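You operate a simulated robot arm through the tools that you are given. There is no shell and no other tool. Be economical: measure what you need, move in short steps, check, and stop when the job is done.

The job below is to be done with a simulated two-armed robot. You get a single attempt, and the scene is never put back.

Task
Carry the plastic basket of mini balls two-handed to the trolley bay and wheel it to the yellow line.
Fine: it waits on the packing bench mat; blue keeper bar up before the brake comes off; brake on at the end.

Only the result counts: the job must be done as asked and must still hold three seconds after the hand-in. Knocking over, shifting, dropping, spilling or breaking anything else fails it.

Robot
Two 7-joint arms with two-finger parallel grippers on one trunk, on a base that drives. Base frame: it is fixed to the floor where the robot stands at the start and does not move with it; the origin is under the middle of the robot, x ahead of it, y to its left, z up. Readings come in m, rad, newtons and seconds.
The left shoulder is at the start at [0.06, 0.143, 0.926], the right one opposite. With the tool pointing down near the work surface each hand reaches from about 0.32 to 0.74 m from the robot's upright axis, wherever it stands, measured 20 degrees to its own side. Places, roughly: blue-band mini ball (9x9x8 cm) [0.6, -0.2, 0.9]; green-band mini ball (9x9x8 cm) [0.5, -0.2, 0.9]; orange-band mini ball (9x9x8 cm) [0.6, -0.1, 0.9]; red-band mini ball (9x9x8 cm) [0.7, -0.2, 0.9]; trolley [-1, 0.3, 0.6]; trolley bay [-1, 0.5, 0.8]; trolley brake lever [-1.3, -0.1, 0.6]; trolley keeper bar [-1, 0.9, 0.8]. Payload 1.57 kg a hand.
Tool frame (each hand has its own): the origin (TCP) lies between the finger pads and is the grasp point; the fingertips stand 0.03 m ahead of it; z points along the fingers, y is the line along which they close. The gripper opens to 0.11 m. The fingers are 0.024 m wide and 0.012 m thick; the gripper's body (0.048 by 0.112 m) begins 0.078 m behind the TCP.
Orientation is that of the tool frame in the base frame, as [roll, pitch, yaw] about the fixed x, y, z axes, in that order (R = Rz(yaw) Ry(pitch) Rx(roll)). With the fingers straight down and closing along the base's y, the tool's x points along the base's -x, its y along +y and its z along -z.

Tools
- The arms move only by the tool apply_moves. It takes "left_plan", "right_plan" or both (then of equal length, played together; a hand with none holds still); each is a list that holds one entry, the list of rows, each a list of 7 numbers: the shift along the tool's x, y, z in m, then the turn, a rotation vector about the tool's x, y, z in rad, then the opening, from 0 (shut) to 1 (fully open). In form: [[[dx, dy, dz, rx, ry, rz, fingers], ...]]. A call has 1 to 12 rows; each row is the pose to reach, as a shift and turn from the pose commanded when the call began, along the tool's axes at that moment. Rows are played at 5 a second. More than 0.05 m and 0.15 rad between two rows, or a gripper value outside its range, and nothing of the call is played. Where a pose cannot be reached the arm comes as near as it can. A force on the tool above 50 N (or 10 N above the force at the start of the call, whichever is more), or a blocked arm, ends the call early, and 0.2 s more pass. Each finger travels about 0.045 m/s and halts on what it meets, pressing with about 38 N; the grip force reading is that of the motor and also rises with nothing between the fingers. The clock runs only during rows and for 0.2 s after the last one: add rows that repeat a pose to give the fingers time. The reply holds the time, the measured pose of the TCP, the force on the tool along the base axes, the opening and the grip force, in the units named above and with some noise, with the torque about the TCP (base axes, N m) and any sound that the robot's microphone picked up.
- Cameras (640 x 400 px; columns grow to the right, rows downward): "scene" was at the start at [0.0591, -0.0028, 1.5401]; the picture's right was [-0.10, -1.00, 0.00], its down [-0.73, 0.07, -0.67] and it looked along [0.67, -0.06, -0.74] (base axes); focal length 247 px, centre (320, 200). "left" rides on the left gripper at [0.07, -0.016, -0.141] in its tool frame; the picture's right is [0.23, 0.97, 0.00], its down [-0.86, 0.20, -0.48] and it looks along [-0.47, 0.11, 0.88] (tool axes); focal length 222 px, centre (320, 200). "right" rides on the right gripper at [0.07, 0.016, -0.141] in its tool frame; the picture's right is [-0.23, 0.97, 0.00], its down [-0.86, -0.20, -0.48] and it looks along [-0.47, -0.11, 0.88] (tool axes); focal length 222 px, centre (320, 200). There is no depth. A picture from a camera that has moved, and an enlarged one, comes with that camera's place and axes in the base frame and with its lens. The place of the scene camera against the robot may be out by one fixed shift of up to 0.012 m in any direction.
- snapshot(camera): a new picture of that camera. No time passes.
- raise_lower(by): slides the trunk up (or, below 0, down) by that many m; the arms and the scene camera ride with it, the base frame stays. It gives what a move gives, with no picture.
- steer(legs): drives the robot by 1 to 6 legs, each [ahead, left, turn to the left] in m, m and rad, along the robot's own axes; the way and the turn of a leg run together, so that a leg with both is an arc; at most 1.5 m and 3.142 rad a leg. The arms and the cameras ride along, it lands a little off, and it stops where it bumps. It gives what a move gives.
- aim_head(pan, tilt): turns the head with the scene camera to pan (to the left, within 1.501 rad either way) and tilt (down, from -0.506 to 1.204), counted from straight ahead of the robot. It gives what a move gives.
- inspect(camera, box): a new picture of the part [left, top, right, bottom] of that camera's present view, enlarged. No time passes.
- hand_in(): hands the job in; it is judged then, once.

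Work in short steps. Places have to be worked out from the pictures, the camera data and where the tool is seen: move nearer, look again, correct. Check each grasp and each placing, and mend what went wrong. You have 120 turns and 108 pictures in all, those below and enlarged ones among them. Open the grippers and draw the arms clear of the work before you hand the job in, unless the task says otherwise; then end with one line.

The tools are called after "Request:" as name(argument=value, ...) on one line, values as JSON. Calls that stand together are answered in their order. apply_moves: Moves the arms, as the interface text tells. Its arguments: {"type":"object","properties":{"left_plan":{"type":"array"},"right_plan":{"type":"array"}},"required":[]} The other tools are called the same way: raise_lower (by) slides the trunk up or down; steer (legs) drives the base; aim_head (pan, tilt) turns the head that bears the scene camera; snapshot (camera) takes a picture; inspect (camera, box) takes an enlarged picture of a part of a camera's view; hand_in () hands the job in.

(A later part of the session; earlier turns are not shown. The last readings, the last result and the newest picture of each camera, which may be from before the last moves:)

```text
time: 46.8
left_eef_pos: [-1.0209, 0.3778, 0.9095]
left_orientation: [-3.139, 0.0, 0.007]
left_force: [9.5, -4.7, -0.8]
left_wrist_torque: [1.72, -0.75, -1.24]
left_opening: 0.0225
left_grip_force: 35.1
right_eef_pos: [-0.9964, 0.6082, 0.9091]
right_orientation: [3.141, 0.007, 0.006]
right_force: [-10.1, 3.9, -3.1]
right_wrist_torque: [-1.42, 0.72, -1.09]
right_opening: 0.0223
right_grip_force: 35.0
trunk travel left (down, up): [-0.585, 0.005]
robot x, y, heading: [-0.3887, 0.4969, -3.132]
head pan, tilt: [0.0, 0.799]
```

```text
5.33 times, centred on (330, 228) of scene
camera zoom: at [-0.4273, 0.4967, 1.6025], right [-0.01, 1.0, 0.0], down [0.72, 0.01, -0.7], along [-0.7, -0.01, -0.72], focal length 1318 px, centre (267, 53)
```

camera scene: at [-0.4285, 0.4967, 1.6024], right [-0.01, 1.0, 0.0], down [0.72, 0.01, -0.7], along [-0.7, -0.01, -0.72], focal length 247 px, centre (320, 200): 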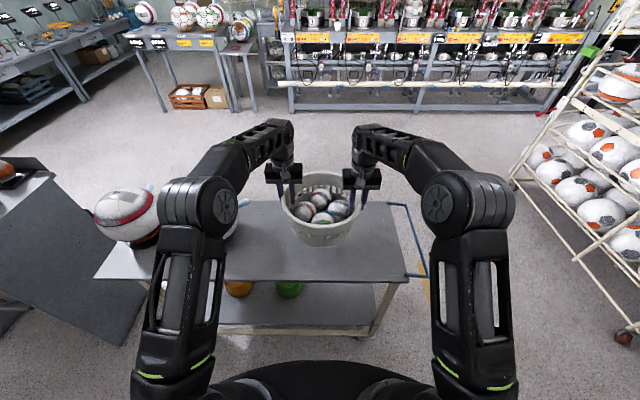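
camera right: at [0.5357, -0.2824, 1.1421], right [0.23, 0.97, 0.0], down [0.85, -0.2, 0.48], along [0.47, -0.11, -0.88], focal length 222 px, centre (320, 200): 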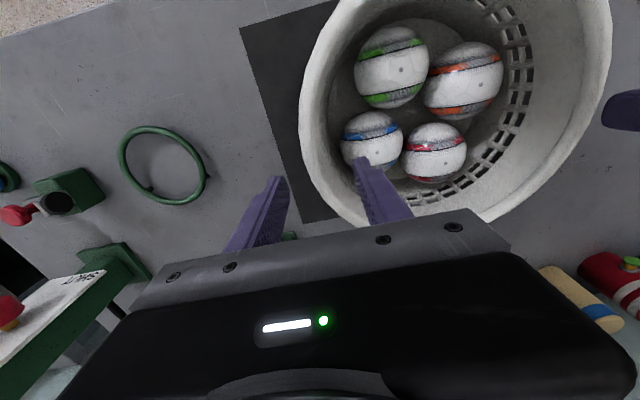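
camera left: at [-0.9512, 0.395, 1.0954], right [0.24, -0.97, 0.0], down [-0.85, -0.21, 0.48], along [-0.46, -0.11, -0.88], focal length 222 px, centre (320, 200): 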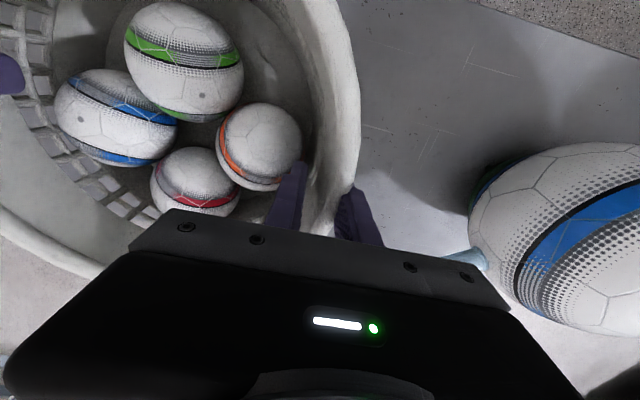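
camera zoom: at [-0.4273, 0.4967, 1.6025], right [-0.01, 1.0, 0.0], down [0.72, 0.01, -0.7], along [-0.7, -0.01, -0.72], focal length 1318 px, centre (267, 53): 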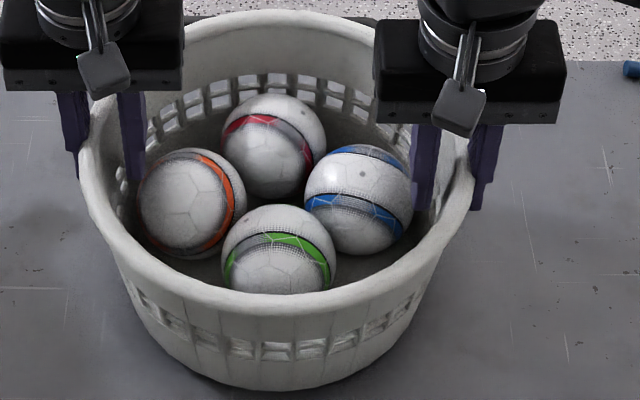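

Weight is still on the hands (≈4 N total), so it is not down yet. Further down.

Request:
apply_moves(left_plan=[[[0, 0, 0.003, 0, 0, 0, 0], [0, 0, 0.006, 0, 0, 0, 0], [0, 0, 0.009, 0, 0, 0, 0], [0, 0, 0.009, 0, 0, 0, 0]]], right_plan=[[[0, 0, 0.003, 0, 0, 0, 0], [0, 0, 0.006, 0, 0, 0, 0], [0, 0, 0.009, 0, 0, 0, 0], [0, 0, 0.009, 0, 0, 0, 0]]])

Request:
inspect(camera="scene", box=[270, 190, 390, 265])

```text
time: 47.8
left_eef_pos: [-1.021, 0.3778, 0.9001]
left_orientation: [-3.14, -0.001, 0.01]
left_force: [9.1, -4.8, -2.4]
left_wrist_torque: [1.72, -0.17, -0.99]
left_opening: 0.0223
left_grip_force: 34.9
right_eef_pos: [-0.9968, 0.6088, 0.899]
right_orientation: [3.14, 0.005, 0.005]
right_force: [-7.9, 5.7, -1.9]
right_wrist_torque: [-1.63, 0.16, -0.98]
right_opening: 0.0221
right_grip_force: 34.9
trunk travel left (down, up): [-0.585, 0.005]
robot x, y, heading: [-0.3921, 0.4927, -3.127]
head pan, tilt: [0.0, 0.799]
```

```text
5.33 times, centred on (330, 228) of scene
camera zoom: at [-0.4271, 0.4967, 1.6025], right [-0.01, 1.0, 0.0], down [0.72, 0.01, -0.7], along [-0.7, -0.01, -0.72], focal length 1318 px, centre (267, 53)
```

zoom: 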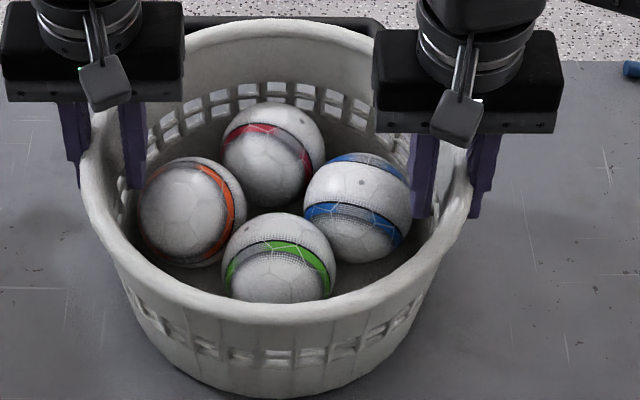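

Deck evidently sits lower than the bench. Continue in careful increments.

Request:
apply_moves(left_plan=[[[0, 0, 0.003, 0, 0, 0, 0], [0, 0, 0.006, 0, 0, 0, 0], [0, 0, 0.009, 0, 0, 0, 0]]], right_plan=[[[0, 0, 0.003, 0, 0, 0, 0], [0, 0, 0.006, 0, 0, 0, 0], [0, 0, 0.009, 0, 0, 0, 0]]])

Request:
inspect(camera="scene", box=[270, 210, 390, 285])

```text
time: 48.5
left_eef_pos: [-1.0195, 0.3762, 0.8946]
left_orientation: [-3.137, 0.007, 0.007]
left_force: [5.4, -7.8, 6.2]
left_wrist_torque: [2.03, 0.69, -0.87]
left_opening: 0.0223
left_grip_force: 35.2
right_eef_pos: [-0.9943, 0.6089, 0.8946]
right_orientation: [3.139, 0.014, 0.006]
right_force: [-2.1, 7.5, 28.7]
right_wrist_torque: [-1.36, 0.57, -0.99]
right_opening: 0.0218
right_grip_force: 34.4
trunk travel left (down, up): [-0.585, 0.005]
robot x, y, heading: [-0.3852, 0.4943, -3.134]
head pan, tilt: [0.0, 0.799]
```

```text
5.33 times, centred on (330, 248) of scene
camera zoom: at [-0.4225, 0.4962, 1.6034], right [-0.01, 1.0, 0.0], down [0.71, 0.01, -0.7], along [-0.7, -0.01, -0.71], focal length 1318 px, centre (267, -53)
```

zoom: 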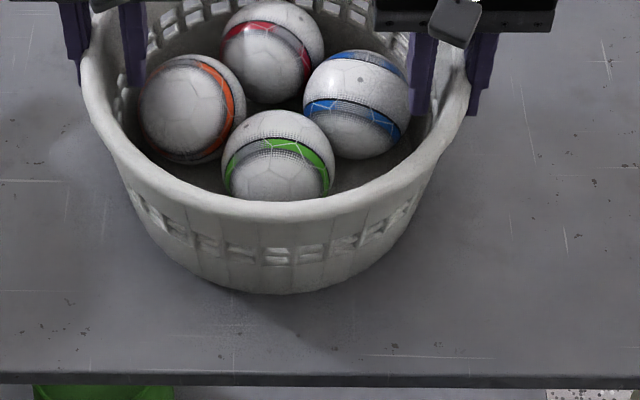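

Contact: deck top ≈0.78. I unload by 3 mm, ease the sideways strain, and open to release.

Request:
apply_moves(left_plan=[[[0.002, 0, -0.003, 0, 0, 0, 0], [0.002, 0, -0.003, 0, 0, 0, 0.1], [0.002, 0, -0.003, 0, 0, 0, 0.25], [0.002, 0, -0.003, 0, 0, 0, 0.42], [0.002, 0, -0.003, 0, 0, 0, 0.42]]], right_plan=[[[-0.002, 0, -0.003, 0, 0, 0, 0], [-0.002, 0, -0.003, 0, 0, 0, 0.1], [-0.002, 0, -0.003, 0, 0, 0, 0.25], [-0.002, 0, -0.003, 0, 0, 0, 0.42], [-0.002, 0, -0.003, 0, 0, 0, 0.42]]])

Request:
inspect(camera="scene", box=[250, 180, 410, 280])

```text
time: 49.8
left_eef_pos: [-1.0175, 0.3769, 0.8952]
left_orientation: [-3.139, 0.001, 0.009]
left_force: [0.5, -0.7, 2.4]
left_wrist_torque: [0.03, 0.02, 0.02]
left_opening: 0.0456
left_grip_force: 0.0
right_eef_pos: [-0.9964, 0.6076, 0.8939]
right_orientation: [3.141, 0.005, 0.009]
right_force: [0.1, 0.8, 0.8]
right_wrist_torque: [0.02, 0.01, 0.03]
right_opening: 0.0461
right_grip_force: 0.0
trunk travel left (down, up): [-0.585, 0.005]
robot x, y, heading: [-0.3853, 0.4894, -3.131]
head pan, tilt: [0.0, 0.799]
```

```text
4.00 times, centred on (330, 230) of scene
camera zoom: at [-0.4263, 0.4966, 1.6025], right [-0.01, 1.0, 0.0], down [0.72, 0.01, -0.7], along [-0.7, -0.01, -0.72], focal length 989 px, centre (280, 80)
```

zoom: 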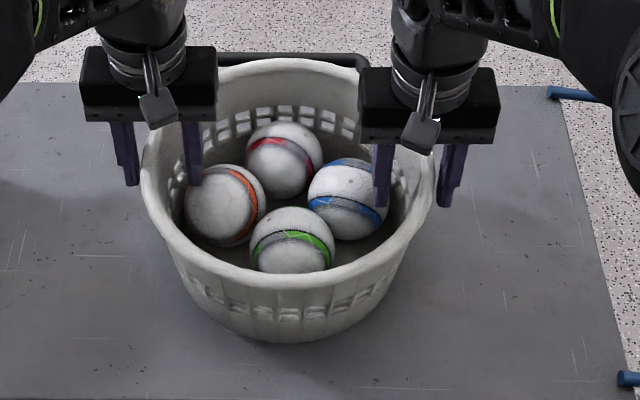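

Released cleanly. I lift both hands straight up and draw them back.

Request:
apply_moves(left_plan=[[[0, 0, -0.03, 0, 0, 0, 0.42], [0, 0, -0.06, 0, 0, 0, 0.42], [0, 0, -0.09, 0, 0, 0, 0.42], [0, 0, -0.12, 0, 0, 0, 0.42], [0.05, 0, -0.13, 0, 0, 0, 0.42], [0.1, 0, -0.14, 0, 0, 0, 0.42]]], right_plan=[[[0, 0, -0.03, 0, 0, 0, 0.42], [0, 0, -0.06, 0, 0, 0, 0.42], [0, 0, -0.09, 0, 0, 0, 0.42], [0, 0, -0.12, 0, 0, 0, 0.42], [0.05, 0, -0.13, 0, 0, 0, 0.42], [0.1, 0, -0.14, 0, 0, 0, 0.42]]])

Request:
steer(legs=[[0, -0.28, 0]])

Request:
snapshot(camera="scene")

Request:
snapshot(camera="right")

```text
refused: row 5 steps farther than a row can; nothing moved
```

```text
time: 51.7
left_eef_pos: [-1.0187, 0.655, 0.895]
left_orientation: [-3.139, 0.001, 0.011]
left_force: [0.1, -3.2, 15.3]
left_wrist_torque: [0.35, -0.09, -0.04]
left_opening: 0.0426
left_grip_force: 0.1
right_eef_pos: [-0.9992, 0.8858, 0.8946]
right_orientation: [3.137, 0.006, 0.011]
right_force: [1.0, -0.7, 1.0]
right_wrist_torque: [-0.01, 0.0, 0.0]
right_opening: 0.0461
right_grip_force: 0.0
trunk travel left (down, up): [-0.585, 0.005]
robot x, y, heading: [-0.388, 0.7725, -3.13]
head pan, tilt: [0.0, 0.799]
```

```text
73 pictures are left
camera scene: at [-0.428, 0.7753, 1.6026], right [-0.01, 1.0, 0.0], down [0.72, 0.01, -0.7], along [-0.7, -0.01, -0.72], focal length 247 px, centre (320, 200)
```

scene: 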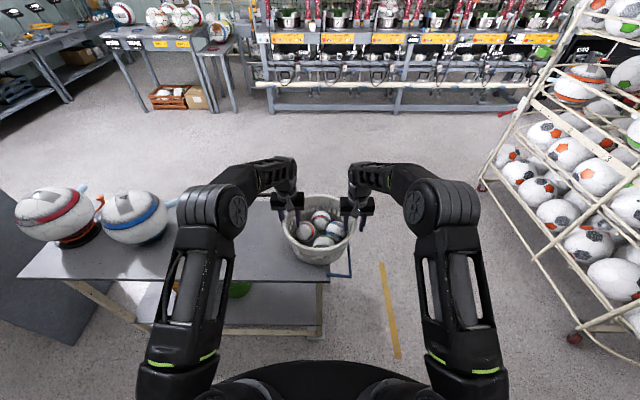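

```text
72 pictures are left
camera right: at [-0.9288, 0.8702, 1.0358], right [-0.22, -0.98, 0.0], down [-0.85, 0.19, 0.48], along [-0.47, 0.1, -0.88], focal length 222 px, centre (320, 200)
```

right: 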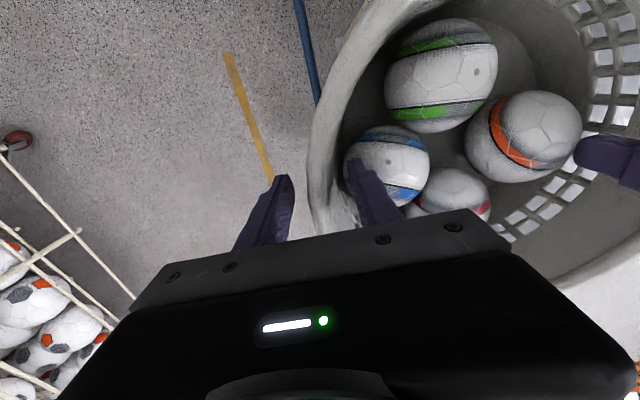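

The lift was refused for an over-long row, and the queued drive then dragged the basket 0.28 m sideways toward the deck end. The fingers still straddle the rim, so I grip again right away to secure it.

Request:
apply_moves(left_plan=[[[0, 0, 0, 0, 0, 0, 0], [0, 0, 0, 0, 0, 0, 0], [0, 0, 0, 0, 0, 0, 0], [0, 0, 0, 0, 0, 0, 0]]], right_plan=[[[0, 0, 0, 0, 0, 0, 0], [0, 0, 0, 0, 0, 0, 0], [0, 0, 0, 0, 0, 0, 0], [0, 0, 0, 0, 0, 0, 0]]])

Request:
inspect(camera="scene", box=[240, 170, 400, 290])

```text
time: 52.7
left_eef_pos: [-1.0195, 0.6545, 0.8943]
left_orientation: [-3.138, -0.001, 0.008]
left_force: [6.8, 1.0, -0.4]
left_wrist_torque: [1.78, 0.29, -0.79]
left_opening: 0.0213
left_grip_force: 34.6
right_eef_pos: [-1.0017, 0.8848, 0.8943]
right_orientation: [3.139, 0.008, 0.007]
right_force: [-6.7, -0.6, -1.2]
right_wrist_torque: [-1.69, -0.32, -0.78]
right_opening: 0.0208
right_grip_force: 34.7
trunk travel left (down, up): [-0.585, 0.005]
robot x, y, heading: [-0.3901, 0.769, -3.132]
head pan, tilt: [0.0, 0.799]
```

```text
3.33 times, centred on (320, 230) of scene
camera zoom: at [-0.4302, 0.7745, 1.6024], right [-0.01, 1.0, 0.0], down [0.72, 0.01, -0.7], along [-0.7, -0.01, -0.72], focal length 824 px, centre (320, 100)
```

zoom: 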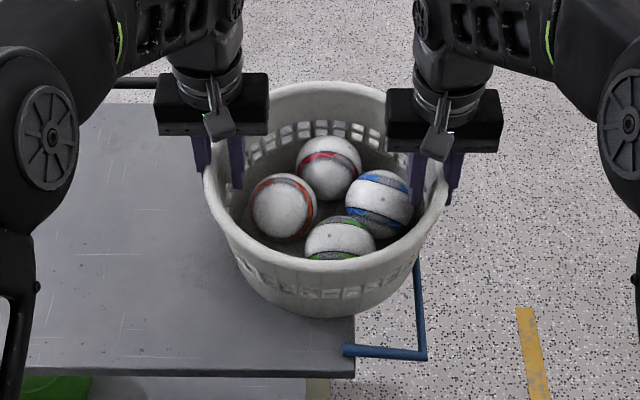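

Secured with both grips, nothing spilled, and trolley and keeper look unmoved. I lift 6 cm.

Request:
apply_moves(left_plan=[[[0, 0, -0.015, 0, 0, 0, 0], [0, 0, -0.03, 0, 0, 0, 0], [0, 0, -0.045, 0, 0, 0, 0], [0, 0, -0.06, 0, 0, 0, 0]]], right_plan=[[[0, 0, -0.015, 0, 0, 0, 0], [0, 0, -0.03, 0, 0, 0, 0], [0, 0, -0.045, 0, 0, 0, 0], [0, 0, -0.06, 0, 0, 0, 0]]])

Request:
snapshot(camera="scene")

```text
time: 53.7
left_eef_pos: [-1.0207, 0.6547, 0.9552]
left_orientation: [-3.137, -0.001, 0.009]
left_force: [9.6, 4.0, -3.8]
left_wrist_torque: [1.54, -0.76, -1.07]
left_opening: 0.0207
left_grip_force: 34.0
right_eef_pos: [-1.0014, 0.8867, 0.9531]
right_orientation: [3.139, 0.008, 0.009]
right_force: [-9.3, -4.4, -2.0]
right_wrist_torque: [-1.78, 0.79, -1.23]
right_opening: 0.021
right_grip_force: 34.6
trunk travel left (down, up): [-0.585, 0.005]
robot x, y, heading: [-0.3896, 0.7694, -3.133]
head pan, tilt: [0.0, 0.799]
```

```text
70 pictures are left
camera scene: at [-0.4297, 0.7746, 1.6025], right [-0.01, 1.0, 0.0], down [0.72, 0.01, -0.7], along [-0.7, -0.01, -0.72], focal length 247 px, centre (320, 200)
```

scene: 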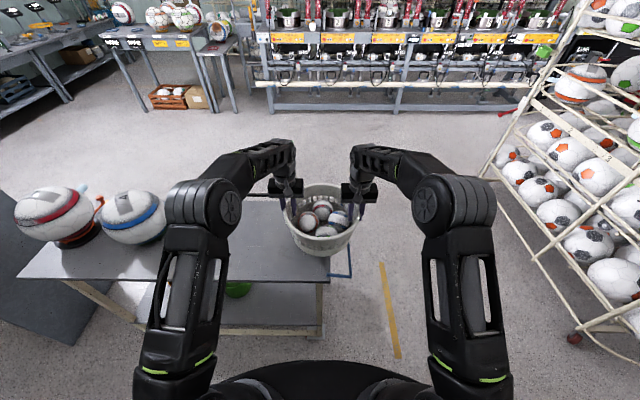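

Trolley corner computes to the same place as before, so it did not shift. Drive back left 0.27.

Request:
steer(legs=[[0, 0.27, 0]])

Request:
snapshot(camera="scene")

```text
time: 55.6
left_eef_pos: [-1.0182, 0.3831, 0.9542]
left_orientation: [-3.134, 0.001, 0.008]
left_force: [10.9, 5.7, -2.1]
left_wrist_torque: [1.72, -0.68, -1.14]
left_opening: 0.0206
left_grip_force: 34.6
right_eef_pos: [-0.9987, 0.6143, 0.9537]
right_orientation: [3.138, 0.006, 0.007]
right_force: [-11.1, -6.8, -2.2]
right_wrist_torque: [-1.69, 0.66, -1.12]
right_opening: 0.0213
right_grip_force: 34.4
trunk travel left (down, up): [-0.585, 0.005]
robot x, y, heading: [-0.3878, 0.4994, -3.134]
head pan, tilt: [0.0, 0.799]
```

```text
69 pictures are left
camera scene: at [-0.4271, 0.5018, 1.6025], right [-0.01, 1.0, 0.0], down [0.72, 0.01, -0.7], along [-0.7, -0.01, -0.72], focal length 247 px, centre (320, 200)
```

scene: 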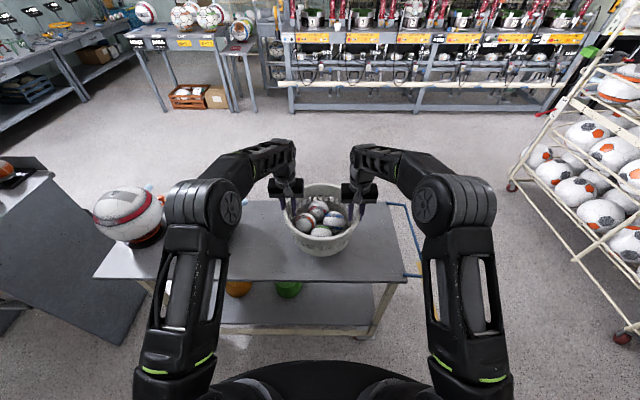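

Back over the bay at y≈0.50. I lower 56 mm.

Request:
apply_moves(left_plan=[[[0, 0, 0.015, 0, 0, 0, 0], [0, 0, 0.03, 0, 0, 0, 0], [0, 0, 0.042, 0, 0, 0, 0], [0, 0, 0.05, 0, 0, 0, 0], [0, 0, 0.056, 0, 0, 0, 0]]], right_plan=[[[0, 0, 0.015, 0, 0, 0, 0], [0, 0, 0.03, 0, 0, 0, 0], [0, 0, 0.042, 0, 0, 0, 0], [0, 0, 0.05, 0, 0, 0, 0], [0, 0, 0.056, 0, 0, 0, 0]]])

```text
time: 56.8
left_eef_pos: [-1.0169, 0.3836, 0.8987]
left_orientation: [-3.139, -0.002, 0.008]
left_force: [10.2, -4.7, -2.2]
left_wrist_torque: [1.3, -1.52, -1.22]
left_opening: 0.0205
left_grip_force: 33.4
right_eef_pos: [-0.9987, 0.6138, 0.8963]
right_orientation: [3.138, 0.007, 0.008]
right_force: [-9.5, 6.0, -0.9]
right_wrist_torque: [-1.5, 1.51, -1.26]
right_opening: 0.021
right_grip_force: 34.1
trunk travel left (down, up): [-0.585, 0.005]
robot x, y, heading: [-0.3868, 0.4975, -3.128]
head pan, tilt: [0.0, 0.799]
```

Nearly there; another few millimetres to contact.

Request:
apply_moves(left_plan=[[[0.001, 0, 0.002, 0, 0, 0, 0], [0.001, 0, 0.004, 0, 0, 0, 0], [0.001, 0, 0.004, 0, 0, 0, 0]]], right_plan=[[[-0.001, 0, 0.001, 0, 0, 0, 0], [-0.001, 0, 0.002, 0, 0, 0, 0], [-0.001, 0, 0.002, 0, 0, 0, 0]]])

```text
time: 57.6
left_eef_pos: [-1.0172, 0.3824, 0.8951]
left_orientation: [-3.137, -0.001, 0.008]
left_force: [8.5, -5.1, -0.8]
left_wrist_torque: [1.73, -0.49, -1.14]
left_opening: 0.0205
left_grip_force: 34.9
right_eef_pos: [-0.9992, 0.6127, 0.8948]
right_orientation: [3.138, 0.005, 0.009]
right_force: [-8.2, 5.3, -3.0]
right_wrist_torque: [-1.55, 0.42, -1.02]
right_opening: 0.0207
right_grip_force: 34.5
trunk travel left (down, up): [-0.585, 0.005]
robot x, y, heading: [-0.3839, 0.5023, -3.129]
head pan, tilt: [0.0, 0.799]
```

Request:
apply_moves(left_plan=[[[0, 0, 0.002, 0, 0, 0, 0], [0, 0, 0.003, 0, 0, 0, 0], [0, 0, 0.003, 0, 0, 0, 0]]], right_plan=[[[0, 0, 0.002, 0, 0, 0, 0], [0, 0, 0.003, 0, 0, 0, 0], [0, 0, 0.003, 0, 0, 0, 0]]])

```text
time: 58.4
left_eef_pos: [-1.0171, 0.3836, 0.8934]
left_orientation: [-3.137, 0.003, 0.006]
left_force: [6.3, -6.3, 14.1]
left_wrist_torque: [1.51, -0.74, -1.06]
left_opening: 0.0208
left_grip_force: 34.4
right_eef_pos: [-0.9985, 0.6128, 0.8938]
right_orientation: [3.139, 0.008, 0.009]
right_force: [-9.3, 3.6, 2.5]
right_wrist_torque: [-1.67, 0.23, -0.99]
right_opening: 0.0206
right_grip_force: 34.2
trunk travel left (down, up): [-0.585, 0.005]
robot x, y, heading: [-0.3855, 0.4988, -3.128]
head pan, tilt: [0.0, 0.799]
```

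The basket now stands on the deck. I open and raise in rows well under the step limit, and do nothing else until that is confirmed.

Request:
apply_moves(left_plan=[[[0.001, 0, -0.001, 0, 0, 0, 0.1], [0.001, 0, -0.001, 0, 0, 0, 0.25], [0.001, 0, -0.001, 0, 0, 0, 0.42], [0.001, 0, -0.001, 0, 0, 0, 0.42], [0.001, 0, -0.02, 0, 0, 0, 0.42], [0.001, 0, -0.04, 0, 0, 0, 0.42], [0.001, 0, -0.06, 0, 0, 0, 0.42], [0.001, 0, -0.09, 0, 0, 0, 0.42], [0.001, 0, -0.12, 0, 0, 0, 0.42]]], right_plan=[[[-0.001, 0, -0.001, 0, 0, 0, 0.1], [-0.001, 0, -0.001, 0, 0, 0, 0.25], [-0.001, 0, -0.001, 0, 0, 0, 0.42], [-0.001, 0, -0.001, 0, 0, 0, 0.42], [-0.001, 0, -0.02, 0, 0, 0, 0.42], [-0.001, 0, -0.04, 0, 0, 0, 0.42], [-0.001, 0, -0.06, 0, 0, 0, 0.42], [-0.001, 0, -0.09, 0, 0, 0, 0.42], [-0.001, 0, -0.12, 0, 0, 0, 0.42]]])

Request:
snapshot(camera="scene")

```text
time: 60.4
left_eef_pos: [-1.0152, 0.3827, 1.011]
left_orientation: [-3.138, -0.001, 0.009]
left_force: [-0.7, 0.0, 0.2]
left_wrist_torque: [0.0, 0.02, 0.02]
left_opening: 0.0459
left_grip_force: 0.1
right_eef_pos: [-1.0001, 0.6131, 1.0141]
right_orientation: [3.141, 0.006, 0.009]
right_force: [-0.1, -0.1, 0.7]
right_wrist_torque: [-0.02, 0.02, -0.01]
right_opening: 0.0465
right_grip_force: 0.0
trunk travel left (down, up): [-0.585, 0.005]
robot x, y, heading: [-0.3846, 0.5004, -3.129]
head pan, tilt: [0.0, 0.799]
```

```text
68 pictures are left
camera scene: at [-0.4259, 0.503, 1.6025], right [-0.01, 1.0, 0.0], down [0.72, 0.01, -0.7], along [-0.7, -0.01, -0.72], focal length 247 px, centre (320, 200)
```

scene: 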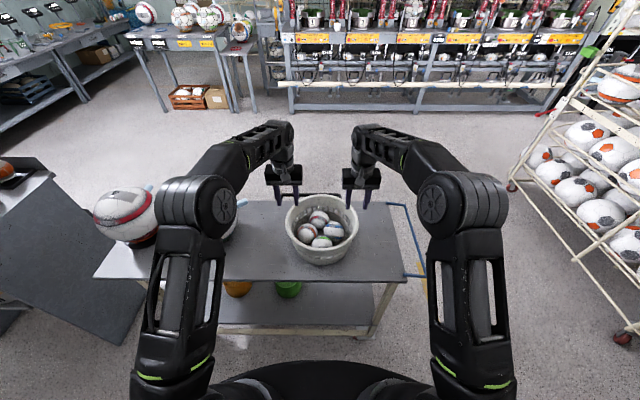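

Basket stands alone in the bay and both hands are clear above it (tips ≈0.98 vs rim 0.90). Now I drive right 0.25 to face the keeper bar.

Request:
steer(legs=[[0, -0.25, 0]])

Request:
snapshot(camera="right")

Request:
inspect(camera="scene", box=[240, 170, 400, 290])

```text
time: 62.2
left_eef_pos: [-1.0193, 0.6304, 1.0104]
left_orientation: [-3.138, 0.0, 0.013]
left_force: [0.2, 1.1, 0.1]
left_wrist_torque: [-0.02, -0.01, -0.02]
left_opening: 0.0461
left_grip_force: 0.0
right_eef_pos: [-1.0036, 0.861, 1.0127]
right_orientation: [3.139, 0.008, 0.013]
right_force: [-0.4, 0.6, -0.4]
right_wrist_torque: [-0.04, 0.02, 0.0]
right_opening: 0.0463
right_grip_force: 0.0
trunk travel left (down, up): [-0.585, 0.005]
robot x, y, heading: [-0.3907, 0.7516, -3.127]
head pan, tilt: [0.0, 0.799]
```

```text
67 pictures are left
camera right: at [-0.9328, 0.8462, 1.1538], right [-0.21, -0.98, 0.01], down [-0.85, 0.19, 0.48], along [-0.47, 0.1, -0.88], focal length 222 px, centre (320, 200)
```

right: 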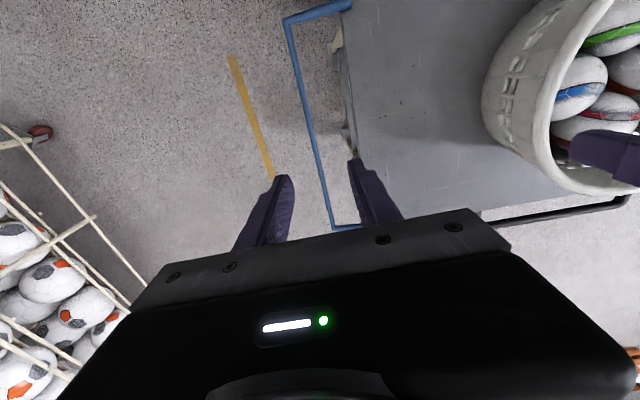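

```text
3.33 times, centred on (320, 230) of scene
camera zoom: at [-0.43, 0.7541, 1.6025], right [-0.02, 1.0, 0.0], down [0.72, 0.01, -0.7], along [-0.7, -0.01, -0.72], focal length 824 px, centre (320, 100)
```

zoom: 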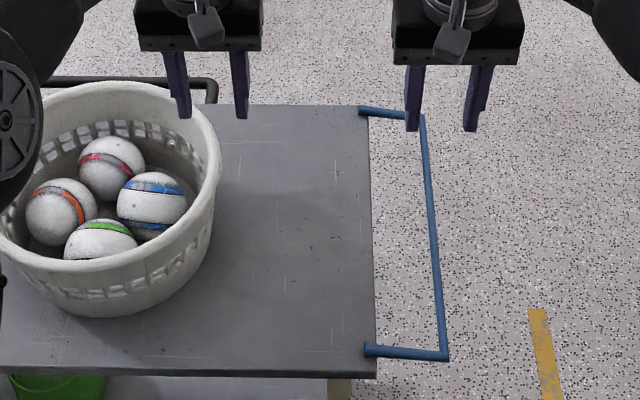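

Bar triangulates to y≈0.88, z≈0.772, spanning x −1.205…−0.855, hinged at y≈0.80. I lower the right hand so its fingers straddle the bar's middle.

Request:
apply_moves(right_plan=[[[0, -0.019, 0, 0, 0, 0, 0.6], [0, -0.019, 0.04, 0, 0, 0, 0.6], [0, -0.019, 0.08, 0, 0, 0, 0.6], [0, -0.019, 0.12, 0, 0, 0, 0.6], [0, -0.019, 0.16, 0, 0, 0, 0.6], [0, -0.019, 0.18, 0, 0, 0, 0.6]]])

Request:
inspect(camera="scene", box=[280, 170, 440, 290])

Request:
snapshot(camera="right")

```text
time: 63.6
left_eef_pos: [-1.0185, 0.6295, 1.0106]
left_orientation: [-3.139, 0.0, 0.016]
left_force: [-1.7, 0.9, -0.4]
left_wrist_torque: [0.02, 0.03, 0.0]
left_opening: 0.0459
left_grip_force: 0.1
right_eef_pos: [-1.0039, 0.8782, 0.8317]
right_orientation: [3.138, 0.008, 0.014]
right_force: [-1.0, 0.6, 0.0]
right_wrist_torque: [-0.02, 0.01, 0.01]
right_opening: 0.066
right_grip_force: 0.1
trunk travel left (down, up): [-0.585, 0.005]
robot x, y, heading: [-0.3915, 0.7509, -3.124]
head pan, tilt: [0.0, 0.799]
```

```text
3.33 times, centred on (360, 230) of scene
camera zoom: at [-0.4301, 0.7528, 1.6025], right [-0.02, 1.0, 0.0], down [0.72, 0.01, -0.7], along [-0.7, -0.01, -0.72], focal length 824 px, centre (187, 100)
```

zoom: 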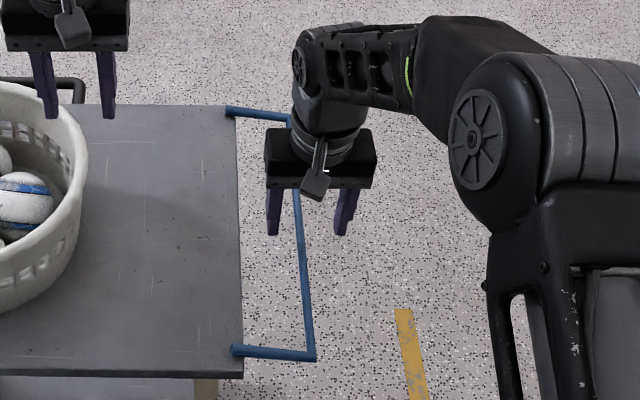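

```text
64 pictures are left
camera right: at [-0.9339, 0.8627, 0.9736], right [-0.21, -0.98, 0.0], down [-0.85, 0.19, 0.48], along [-0.47, 0.1, -0.88], focal length 222 px, centre (320, 200)
```

right: 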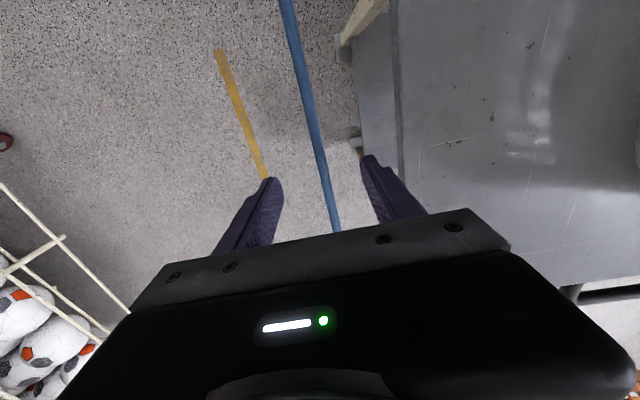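

The bar is centred between the fingers. I lower 47 mm and close on it.

Request:
apply_moves(right_plan=[[[0, 0, 0.025, 0, 0, 0, 0.6], [0, 0, 0.047, 0, 0, 0, 0.6], [0, 0, 0.047, 0, 0, 0, 0.0], [0, 0, 0.047, 0, 0, 0, 0.0], [0, 0, 0.047, 0, 0, 0, 0.0], [0, 0, 0.047, 0, 0, 0, 0.0], [0, 0, 0.047, 0, 0, 0, 0.0], [0, 0, 0.047, 0, 0, 0, 0.0]]])

Request:
inspect(camera="scene", box=[280, 170, 440, 290])

```text
time: 65.4
left_eef_pos: [-1.0191, 0.6291, 1.0094]
left_orientation: [-3.139, 0.0, 0.013]
left_force: [-1.3, -0.4, -0.6]
left_wrist_torque: [-0.04, 0.0, 0.02]
left_opening: 0.046
left_grip_force: 0.0
right_eef_pos: [-1.0052, 0.8767, 0.7861]
right_orientation: [3.138, 0.005, 0.013]
right_force: [0.1, -9.3, -0.1]
right_wrist_torque: [-0.06, 0.02, -0.71]
right_opening: 0.0135
right_grip_force: 29.7
trunk travel left (down, up): [-0.585, 0.005]
robot x, y, heading: [-0.3911, 0.7466, -3.126]
head pan, tilt: [0.0, 0.799]
```

```text
3.33 times, centred on (360, 230) of scene
camera zoom: at [-0.4301, 0.7517, 1.6025], right [-0.02, 1.0, 0.0], down [0.72, 0.01, -0.7], along [-0.7, -0.01, -0.72], focal length 824 px, centre (187, 100)
```

zoom: 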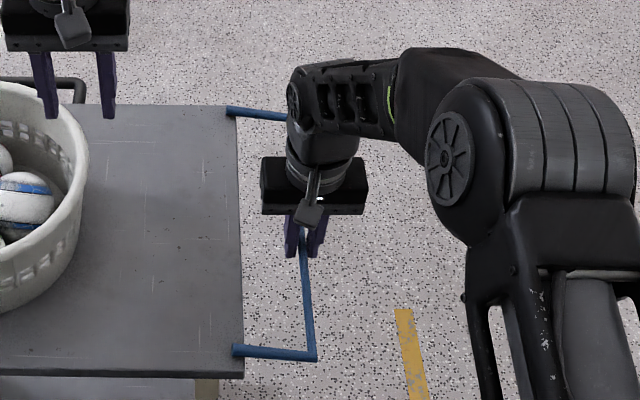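

Gripped the bar (13.5 mm). I swing it along an arc of radius ≈0.076 about the hinge, first to 45°.

Request:
apply_moves(right_plan=[[[0, 0.0007, -0.01, 0, 0, 0, 0], [0, 0.0026, -0.0197, 0, 0, 0, 0], [0, 0.006, -0.0295, 0, 0, 0, 0], [0, 0.0102, -0.038, 0, 0, 0, 0], [0, 0.016, -0.046, 0, 0, 0, 0], [0, 0.0223, -0.0537, 0, 0, 0, 0]]])

Request:
inspect(camera="scene", box=[280, 170, 440, 290])

```text
time: 66.8
left_eef_pos: [-1.0176, 0.6351, 1.0126]
left_orientation: [-3.141, 0.002, 0.014]
left_force: [-0.1, 0.4, -0.1]
left_wrist_torque: [0.02, -0.01, 0.0]
left_opening: 0.046
left_grip_force: 0.1
right_eef_pos: [-1.0057, 0.8687, 0.8406]
right_orientation: [-3.136, 0.011, 0.009]
right_force: [2.5, 41.1, 18.2]
right_wrist_torque: [0.67, -0.11, -0.41]
right_opening: 0.0137
right_grip_force: 30.0
trunk travel left (down, up): [-0.585, 0.005]
robot x, y, heading: [-0.3892, 0.7498, -3.128]
head pan, tilt: [0.0, 0.799]
```

```text
3.33 times, centred on (360, 230) of scene
camera zoom: at [-0.4278, 0.7581, 1.6029], right [-0.01, 1.0, 0.0], down [0.72, 0.01, -0.7], along [-0.7, -0.01, -0.72], focal length 824 px, centre (187, 100)
```

zoom: 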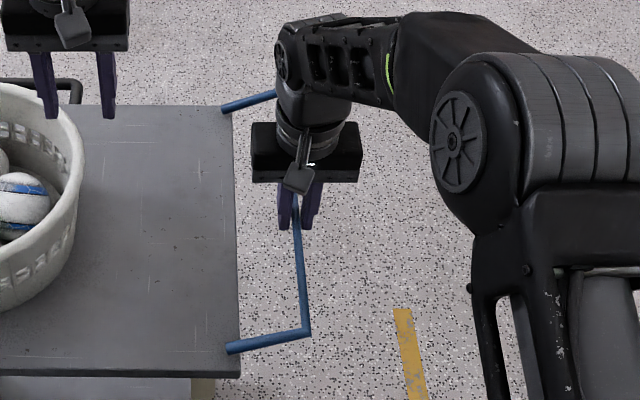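

The outward force says the hinge is a bit higher than assumed (fit: start was ~20° below level, R≈0.0785). I correct the arc and continue to ~55°.

Request:
apply_moves(right_plan=[[[0, -0.01, -0.003, 0, 0, 0, 0], [0, -0.008, -0.008, 0, 0, 0, 0], [0, -0.004, -0.0135, 0, 0, 0, 0], [0, 0.0, -0.0185, 0, 0, 0, 0], [0, 0.005, -0.0235, 0, 0, 0, 0], [0, 0.011, -0.0273, 0, 0, 0, 0]]])

Request:
inspect(camera="scene", box=[280, 170, 440, 290])

```text
time: 68.2
left_eef_pos: [-1.0187, 0.6317, 1.012]
left_orientation: [-3.139, 0.001, 0.014]
left_force: [0.1, -0.7, -0.7]
left_wrist_torque: [-0.02, -0.01, 0.01]
left_opening: 0.0462
left_grip_force: 0.0
right_eef_pos: [-1.0048, 0.8472, 0.8684]
right_orientation: [3.138, 0.01, 0.011]
right_force: [-4.6, 18.5, 18.6]
right_wrist_torque: [0.3, 0.05, -0.58]
right_opening: 0.0138
right_grip_force: 30.8
trunk travel left (down, up): [-0.585, 0.005]
robot x, y, heading: [-0.3873, 0.7488, -3.126]
head pan, tilt: [0.0, 0.799]
```

```text
3.33 times, centred on (360, 230) of scene
camera zoom: at [-0.4285, 0.7549, 1.6027], right [-0.02, 1.0, 0.0], down [0.72, 0.01, -0.7], along [-0.7, -0.01, -0.72], focal length 824 px, centre (187, 100)
```

zoom: 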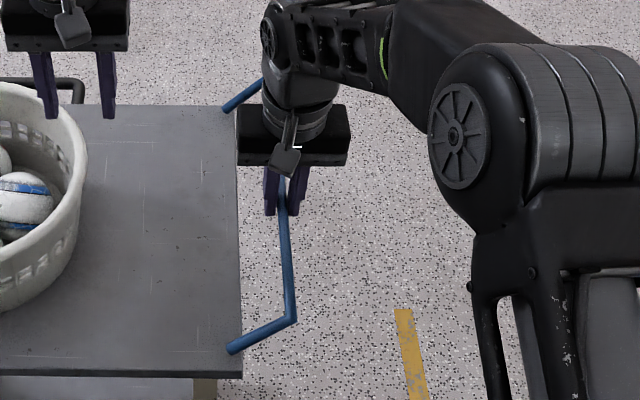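

Tracking well; refit gives hinge (0.789, 0.801) in tool terms, R≈0.089. Continue to about 80°.

Request:
apply_moves(right_plan=[[[0, 0.0, -0.005, 0, 0, 0, 0], [0, 0.005, -0.0085, 0, 0, 0, 0], [0, 0.0115, -0.012, 0, 0, 0, 0], [0, 0.0184, -0.015, 0, 0, 0, 0], [0, 0.0256, -0.0175, 0, 0, 0, 0], [0, 0.033, -0.0197, 0, 0, 0, 0], [0, 0.0405, -0.0213, 0, 0, 0, 0]]])

Request:
inspect(camera="scene", box=[280, 170, 440, 290])

```text
time: 69.8
left_eef_pos: [-1.0202, 0.6304, 1.0103]
left_orientation: [-3.137, 0.0, 0.015]
left_force: [-1.3, 0.2, 0.1]
left_wrist_torque: [0.01, 0.03, 0.05]
left_opening: 0.0463
left_grip_force: 0.1
right_eef_pos: [-1.0034, 0.805, 0.8867]
right_orientation: [3.139, 0.006, 0.014]
right_force: [-9.6, 2.2, 2.8]
right_wrist_torque: [0.13, 0.45, -0.69]
right_opening: 0.0137
right_grip_force: 30.4
trunk travel left (down, up): [-0.585, 0.005]
robot x, y, heading: [-0.3875, 0.7514, -3.127]
head pan, tilt: [0.0, 0.799]
```

```text
3.33 times, centred on (360, 230) of scene
camera zoom: at [-0.4308, 0.7529, 1.6025], right [-0.02, 1.0, 0.0], down [0.72, 0.01, -0.7], along [-0.7, -0.01, -0.72], focal length 824 px, centre (187, 100)
```

zoom: 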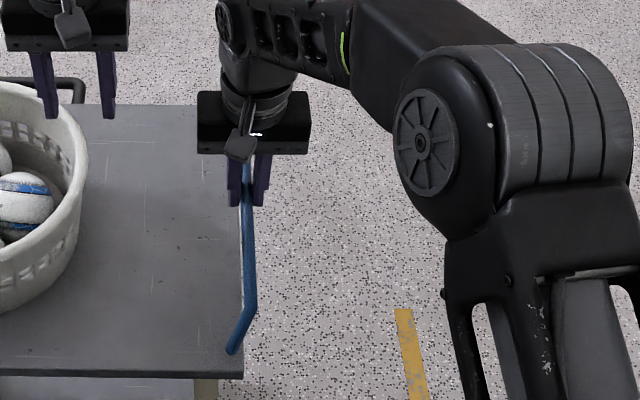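

Nearly upright with little resistance. I continue to vertical and slightly beyond, watching for a stop or latch.

Request:
apply_moves(right_plan=[[[0, 0.005, -0.0008, 0, 0, 0, 0], [0, 0.01, -0.0012, 0, 0, 0, 0], [0, 0.0155, -0.0014, 0, 0, 0, 0], [0, 0.02, -0.001, 0, 0, 0, 0]]])

Request:
inspect(camera="scene", box=[280, 170, 440, 290])

```text
time: 70.8
left_eef_pos: [-1.0191, 0.6319, 1.0116]
left_orientation: [-3.14, -0.001, 0.012]
left_force: [-0.1, 0.8, 0.1]
left_wrist_torque: [-0.02, 0.01, 0.01]
left_opening: 0.0463
left_grip_force: 0.1
right_eef_pos: [-1.0032, 0.7889, 0.8889]
right_orientation: [3.141, 0.004, 0.01]
right_force: [-4.8, 11.2, 4.0]
right_wrist_torque: [0.13, -0.24, -0.46]
right_opening: 0.0137
right_grip_force: 30.3
trunk travel left (down, up): [-0.585, 0.005]
robot x, y, heading: [-0.3911, 0.7466, -3.127]
head pan, tilt: [0.0, 0.799]
```

```text
3.33 times, centred on (360, 230) of scene
camera zoom: at [-0.4301, 0.7545, 1.6026], right [-0.01, 1.0, 0.0], down [0.72, 0.01, -0.7], along [-0.7, -0.01, -0.72], focal length 824 px, centre (187, 100)
```

zoom: 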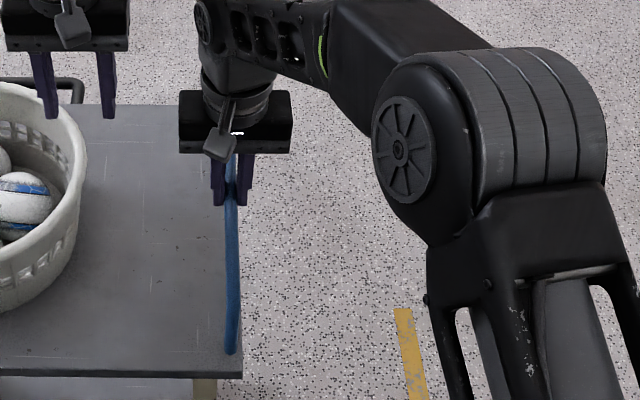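

Resistance is building at vertical, which looks like the stop. I press a little further to make sure it seats, listening for a click.

Request:
apply_moves(right_plan=[[[0, 0.004, 0, 0, 0, 0, 0], [0, 0.008, 0.0005, 0, 0, 0, 0], [0, 0.008, 0.0005, 0, 0, 0, 0]]])

```text
time: 71.6
left_eef_pos: [-1.0192, 0.6342, 1.0123]
left_orientation: [3.142, 0.0, 0.012]
left_force: [-0.2, -0.9, 0.1]
left_wrist_torque: [0.02, 0.04, 0.01]
left_opening: 0.046
left_grip_force: 0.1
right_eef_pos: [-1.004, 0.7877, 0.8884]
right_orientation: [-3.134, 0.006, 0.008]
right_force: [3.0, 42.1, 14.7]
right_wrist_torque: [0.5, -0.81, -0.39]
right_opening: 0.0135
right_grip_force: 30.2
trunk travel left (down, up): [-0.585, 0.005]
robot x, y, heading: [-0.389, 0.7499, -3.13]
head pan, tilt: [0.0, 0.799]
```

Solid stop at 90°. I relax the push, open slowly and see whether the bar stays.

Request:
apply_moves(right_plan=[[[0, -0.006, 0, 0, 0, 0, 0], [0, -0.007, 0, 0, 0, 0, 0], [0, -0.007, 0, 0, 0, 0, 0.2], [0, -0.007, 0, 0, 0, 0, 0.35], [0, -0.007, 0, 0, 0, 0, 0.5], [0, -0.007, 0, 0, 0, 0, 0.5]]])

Request:
inspect(camera="scene", box=[280, 170, 440, 290])

Request:
snapshot(camera="right")

```text
time: 73.0
left_eef_pos: [-1.0189, 0.6306, 1.0098]
left_orientation: [-3.137, 0.0, 0.014]
left_force: [0.5, 0.2, -0.2]
left_wrist_torque: [0.04, 0.01, 0.0]
left_opening: 0.0465
left_grip_force: 0.0
right_eef_pos: [-1.0038, 0.783, 0.8889]
right_orientation: [3.137, 0.007, 0.015]
right_force: [0.4, 0.8, 0.6]
right_wrist_torque: [0.02, -0.01, 0.01]
right_opening: 0.0549
right_grip_force: 0.0
trunk travel left (down, up): [-0.585, 0.005]
robot x, y, heading: [-0.391, 0.7494, -3.125]
head pan, tilt: [0.0, 0.799]
```

```text
3.33 times, centred on (360, 230) of scene
camera zoom: at [-0.43, 0.7527, 1.6025], right [-0.02, 1.0, 0.0], down [0.72, 0.01, -0.7], along [-0.7, -0.01, -0.72], focal length 824 px, centre (187, 100)
```

zoom: 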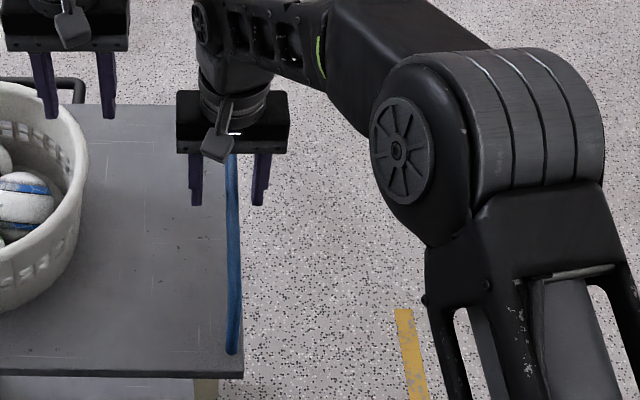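

```text
57 pictures are left
camera right: at [-0.9329, 0.7688, 1.0299], right [-0.21, -0.98, 0.0], down [-0.85, 0.19, 0.48], along [-0.47, 0.1, -0.88], focal length 222 px, centre (320, 200)
```

right: 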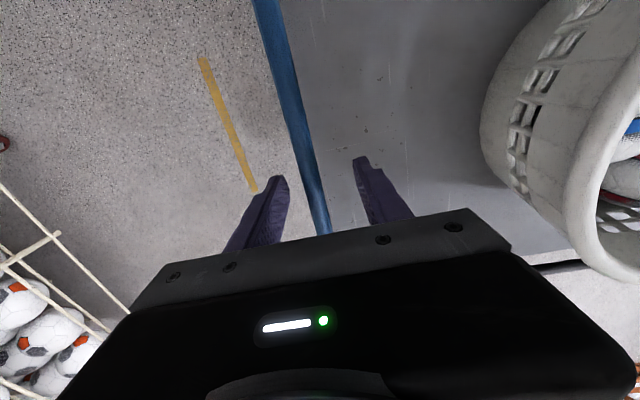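

The keeper stays upright, held by itself. I raise the right hand clear and draw both hands back toward the robot.

Request:
apply_moves(left_plan=[[[0, 0, 0, 0, 0, 0, 0.42], [0, 0, 0, 0, 0, 0, 0.42], [0, 0, 0, 0, 0, 0, 0.42], [0, 0, 0, 0, 0, 0, 0.42], [0.03, 0, 0, 0, 0, 0, 0.42], [0.06, 0, 0, 0, 0, 0, 0.42], [0.09, 0, 0, 0, 0, 0, 0.42], [0.12, 0, 0, 0, 0, 0, 0.42], [0.15, 0, 0, 0, 0, 0, 0.42]]], right_plan=[[[0, 0, -0.03, 0, 0, 0, 0.5], [0, 0, -0.06, 0, 0, 0, 0.5], [0, 0, -0.09, 0, 0, 0, 0.5], [0, 0, -0.12, 0, 0, 0, 0.5], [0.03, 0, -0.12, 0, 0, 0, 0.5], [0.06, 0, -0.12, 0, 0, 0, 0.5], [0.09, 0, -0.12, 0, 0, 0, 0.5], [0.12, 0, -0.12, 0, 0, 0, 0.5], [0.15, 0, -0.12, 0, 0, 0, 0.5]]])

```text
time: 75.0
left_eef_pos: [-0.8675, 0.6329, 1.0114]
left_orientation: [-3.137, 0.002, 0.014]
left_force: [-0.1, 0.2, 0.0]
left_wrist_torque: [-0.01, 0.01, 0.01]
left_opening: 0.0464
left_grip_force: 0.0
right_eef_pos: [-0.8519, 0.787, 1.0077]
right_orientation: [3.139, 0.009, 0.013]
right_force: [0.5, -0.5, 0.0]
right_wrist_torque: [-0.03, 0.0, -0.01]
right_opening: 0.0549
right_grip_force: 0.2
trunk travel left (down, up): [-0.585, 0.005]
robot x, y, heading: [-0.3907, 0.7507, -3.124]
head pan, tilt: [0.0, 0.799]
```

Hands are clear. I drive round the +y end to the trolley's far side: right 0.78, ahead 1.5, then turn left to face +x.

Request:
steer(legs=[[0, -0.78, 0], [1.5, 0, 0], [0, 0, 1.57], [0, 0, 1.555]])

Request:
aim_head(pan=-0.6, tilt=0.6)

Request:
snapshot(camera="scene")

```text
time: 94.0
left_eef_pos: [-1.437, 1.6076, 1.0096]
left_orientation: [-3.138, -0.001, 3.123]
left_force: [0.8, -0.2, 0.2]
left_wrist_torque: [-0.01, -0.01, 0.01]
left_opening: 0.0464
left_grip_force: 0.1
right_eef_pos: [-1.4566, 1.4552, 1.0064]
right_orientation: [3.138, 0.007, 3.123]
right_force: [0.4, 0.2, -0.6]
right_wrist_torque: [-0.01, -0.04, -0.04]
right_opening: 0.0553
right_grip_force: 0.1
trunk travel left (down, up): [-0.585, 0.005]
robot x, y, heading: [-1.9207, 1.5076, -0.019]
head pan, tilt: [0.0, 0.799]
```

```text
time: 95.0
left_eef_pos: [-1.4363, 1.6096, 1.0109]
left_orientation: [-3.137, -0.001, 3.125]
left_force: [-0.3, -0.5, -0.7]
left_wrist_torque: [-0.03, 0.0, 0.01]
left_opening: 0.0462
left_grip_force: 0.0
right_eef_pos: [-1.4564, 1.4546, 1.0079]
right_orientation: [3.137, 0.007, 3.121]
right_force: [-0.1, -0.5, 0.3]
right_wrist_torque: [-0.02, 0.0, 0.01]
right_opening: 0.0549
right_grip_force: 0.1
trunk travel left (down, up): [-0.585, 0.005]
robot x, y, heading: [-1.9211, 1.5077, -0.008]
head pan, tilt: [-0.6, 0.6]
```

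```text
56 pictures are left
camera scene: at [-1.8671, 1.4614, 1.6194], right [-0.58, -0.82, 0.0], down [-0.46, 0.33, -0.82], along [0.67, -0.48, -0.57], focal length 247 px, centre (320, 200)
```

scene: 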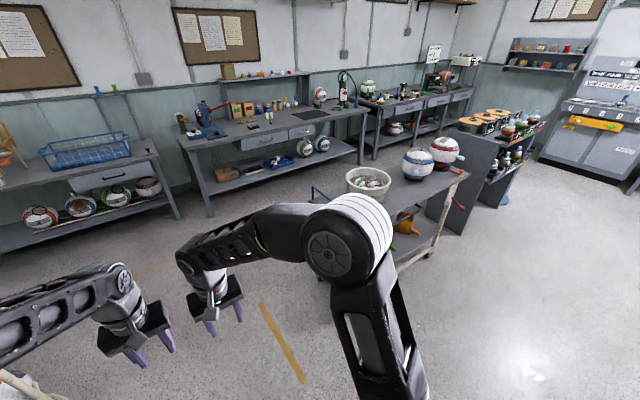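

A red lever is visible at the trolley's near corner from here. I slide right along the trolley to y≈0.35 and look.

Request:
steer(legs=[[0, -1.2, 0]])

Request:
aim_head(pan=-0.3, tilt=0.75)

Request:
snapshot(camera="scene")

```text
time: 101.0
left_eef_pos: [-1.4472, 0.4217, 1.0104]
left_orientation: [-3.139, 0.0, 3.14]
left_force: [0.5, 0.6, 0.1]
left_wrist_torque: [0.01, 0.02, 0.01]
left_opening: 0.0465
left_grip_force: 0.0
right_eef_pos: [-1.4665, 0.2665, 1.0071]
right_orientation: [3.138, 0.007, 3.139]
right_force: [0.0, -0.3, -0.3]
right_wrist_torque: [-0.01, 0.03, 0.0]
right_opening: 0.0551
right_grip_force: 0.0
trunk travel left (down, up): [-0.585, 0.005]
robot x, y, heading: [-1.9294, 0.3141, 0.002]
head pan, tilt: [-0.6, 0.6]
```

```text
time: 101.8
left_eef_pos: [-1.4478, 0.4221, 1.0112]
left_orientation: [-3.138, 0.0, 3.139]
left_force: [0.5, 0.1, 0.6]
left_wrist_torque: [0.03, -0.01, 0.03]
left_opening: 0.0463
left_grip_force: 0.0
right_eef_pos: [-1.4655, 0.2678, 1.0081]
right_orientation: [3.138, 0.007, 3.138]
right_force: [-1.2, -0.7, -0.3]
right_wrist_torque: [0.0, -0.01, 0.02]
right_opening: 0.055
right_grip_force: 0.1
trunk travel left (down, up): [-0.585, 0.005]
robot x, y, heading: [-1.9298, 0.3147, -0.002]
head pan, tilt: [-0.3, 0.75]
```

```text
55 pictures are left
camera scene: at [-1.8704, 0.2938, 1.6065], right [-0.3, -0.95, 0.0], down [-0.65, 0.2, -0.73], along [0.7, -0.22, -0.68], focal length 247 px, centre (320, 200)
```

scene: 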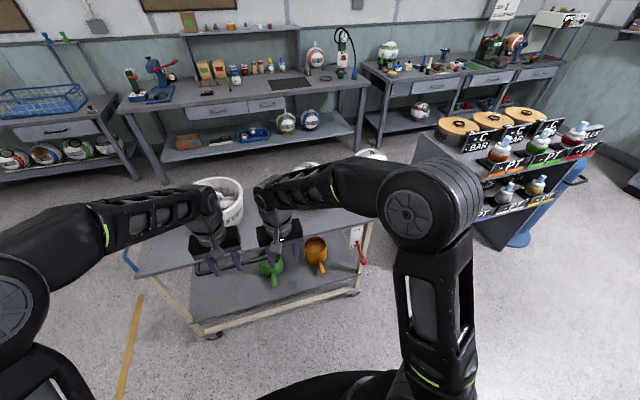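

The red brake lever is at the trolley's right (−y) end. I zoom on it and on the handle.

Request:
inspect(camera="scene", box=[320, 200, 400, 300])

Request:
inspect(camera="scene", box=[110, 170, 390, 345])

```text
4.00 times, centred on (360, 250) of scene
camera zoom: at [-1.8704, 0.2938, 1.6065], right [-0.3, -0.95, 0.0], down [-0.65, 0.2, -0.73], along [0.7, -0.22, -0.68], focal length 989 px, centre (160, 0)
```

zoom: 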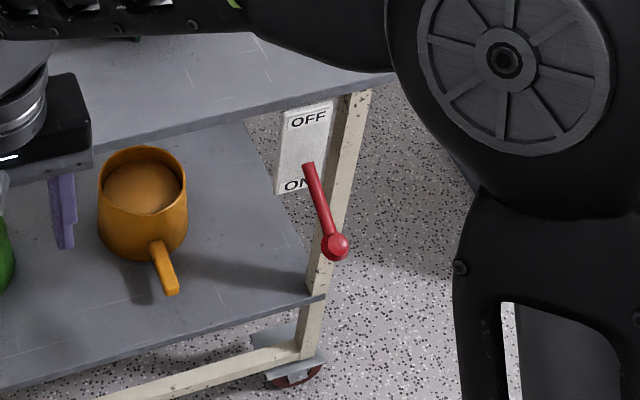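

```text
2.29 times, centred on (250, 258) of scene
camera zoom: at [-1.8704, 0.2938, 1.6065], right [-0.3, -0.95, 0.0], down [-0.65, 0.2, -0.73], along [0.7, -0.22, -0.68], focal length 565 px, centre (480, 69)
```

zoom: 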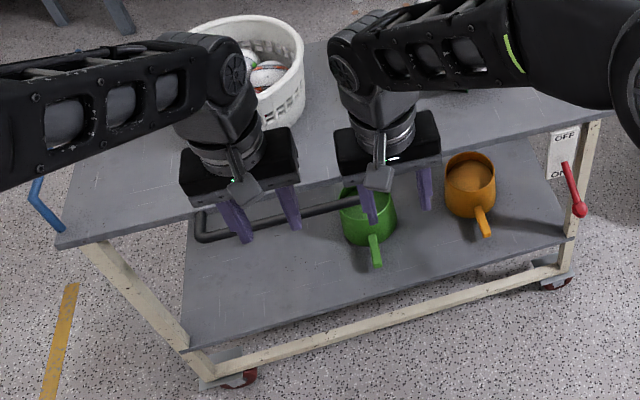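

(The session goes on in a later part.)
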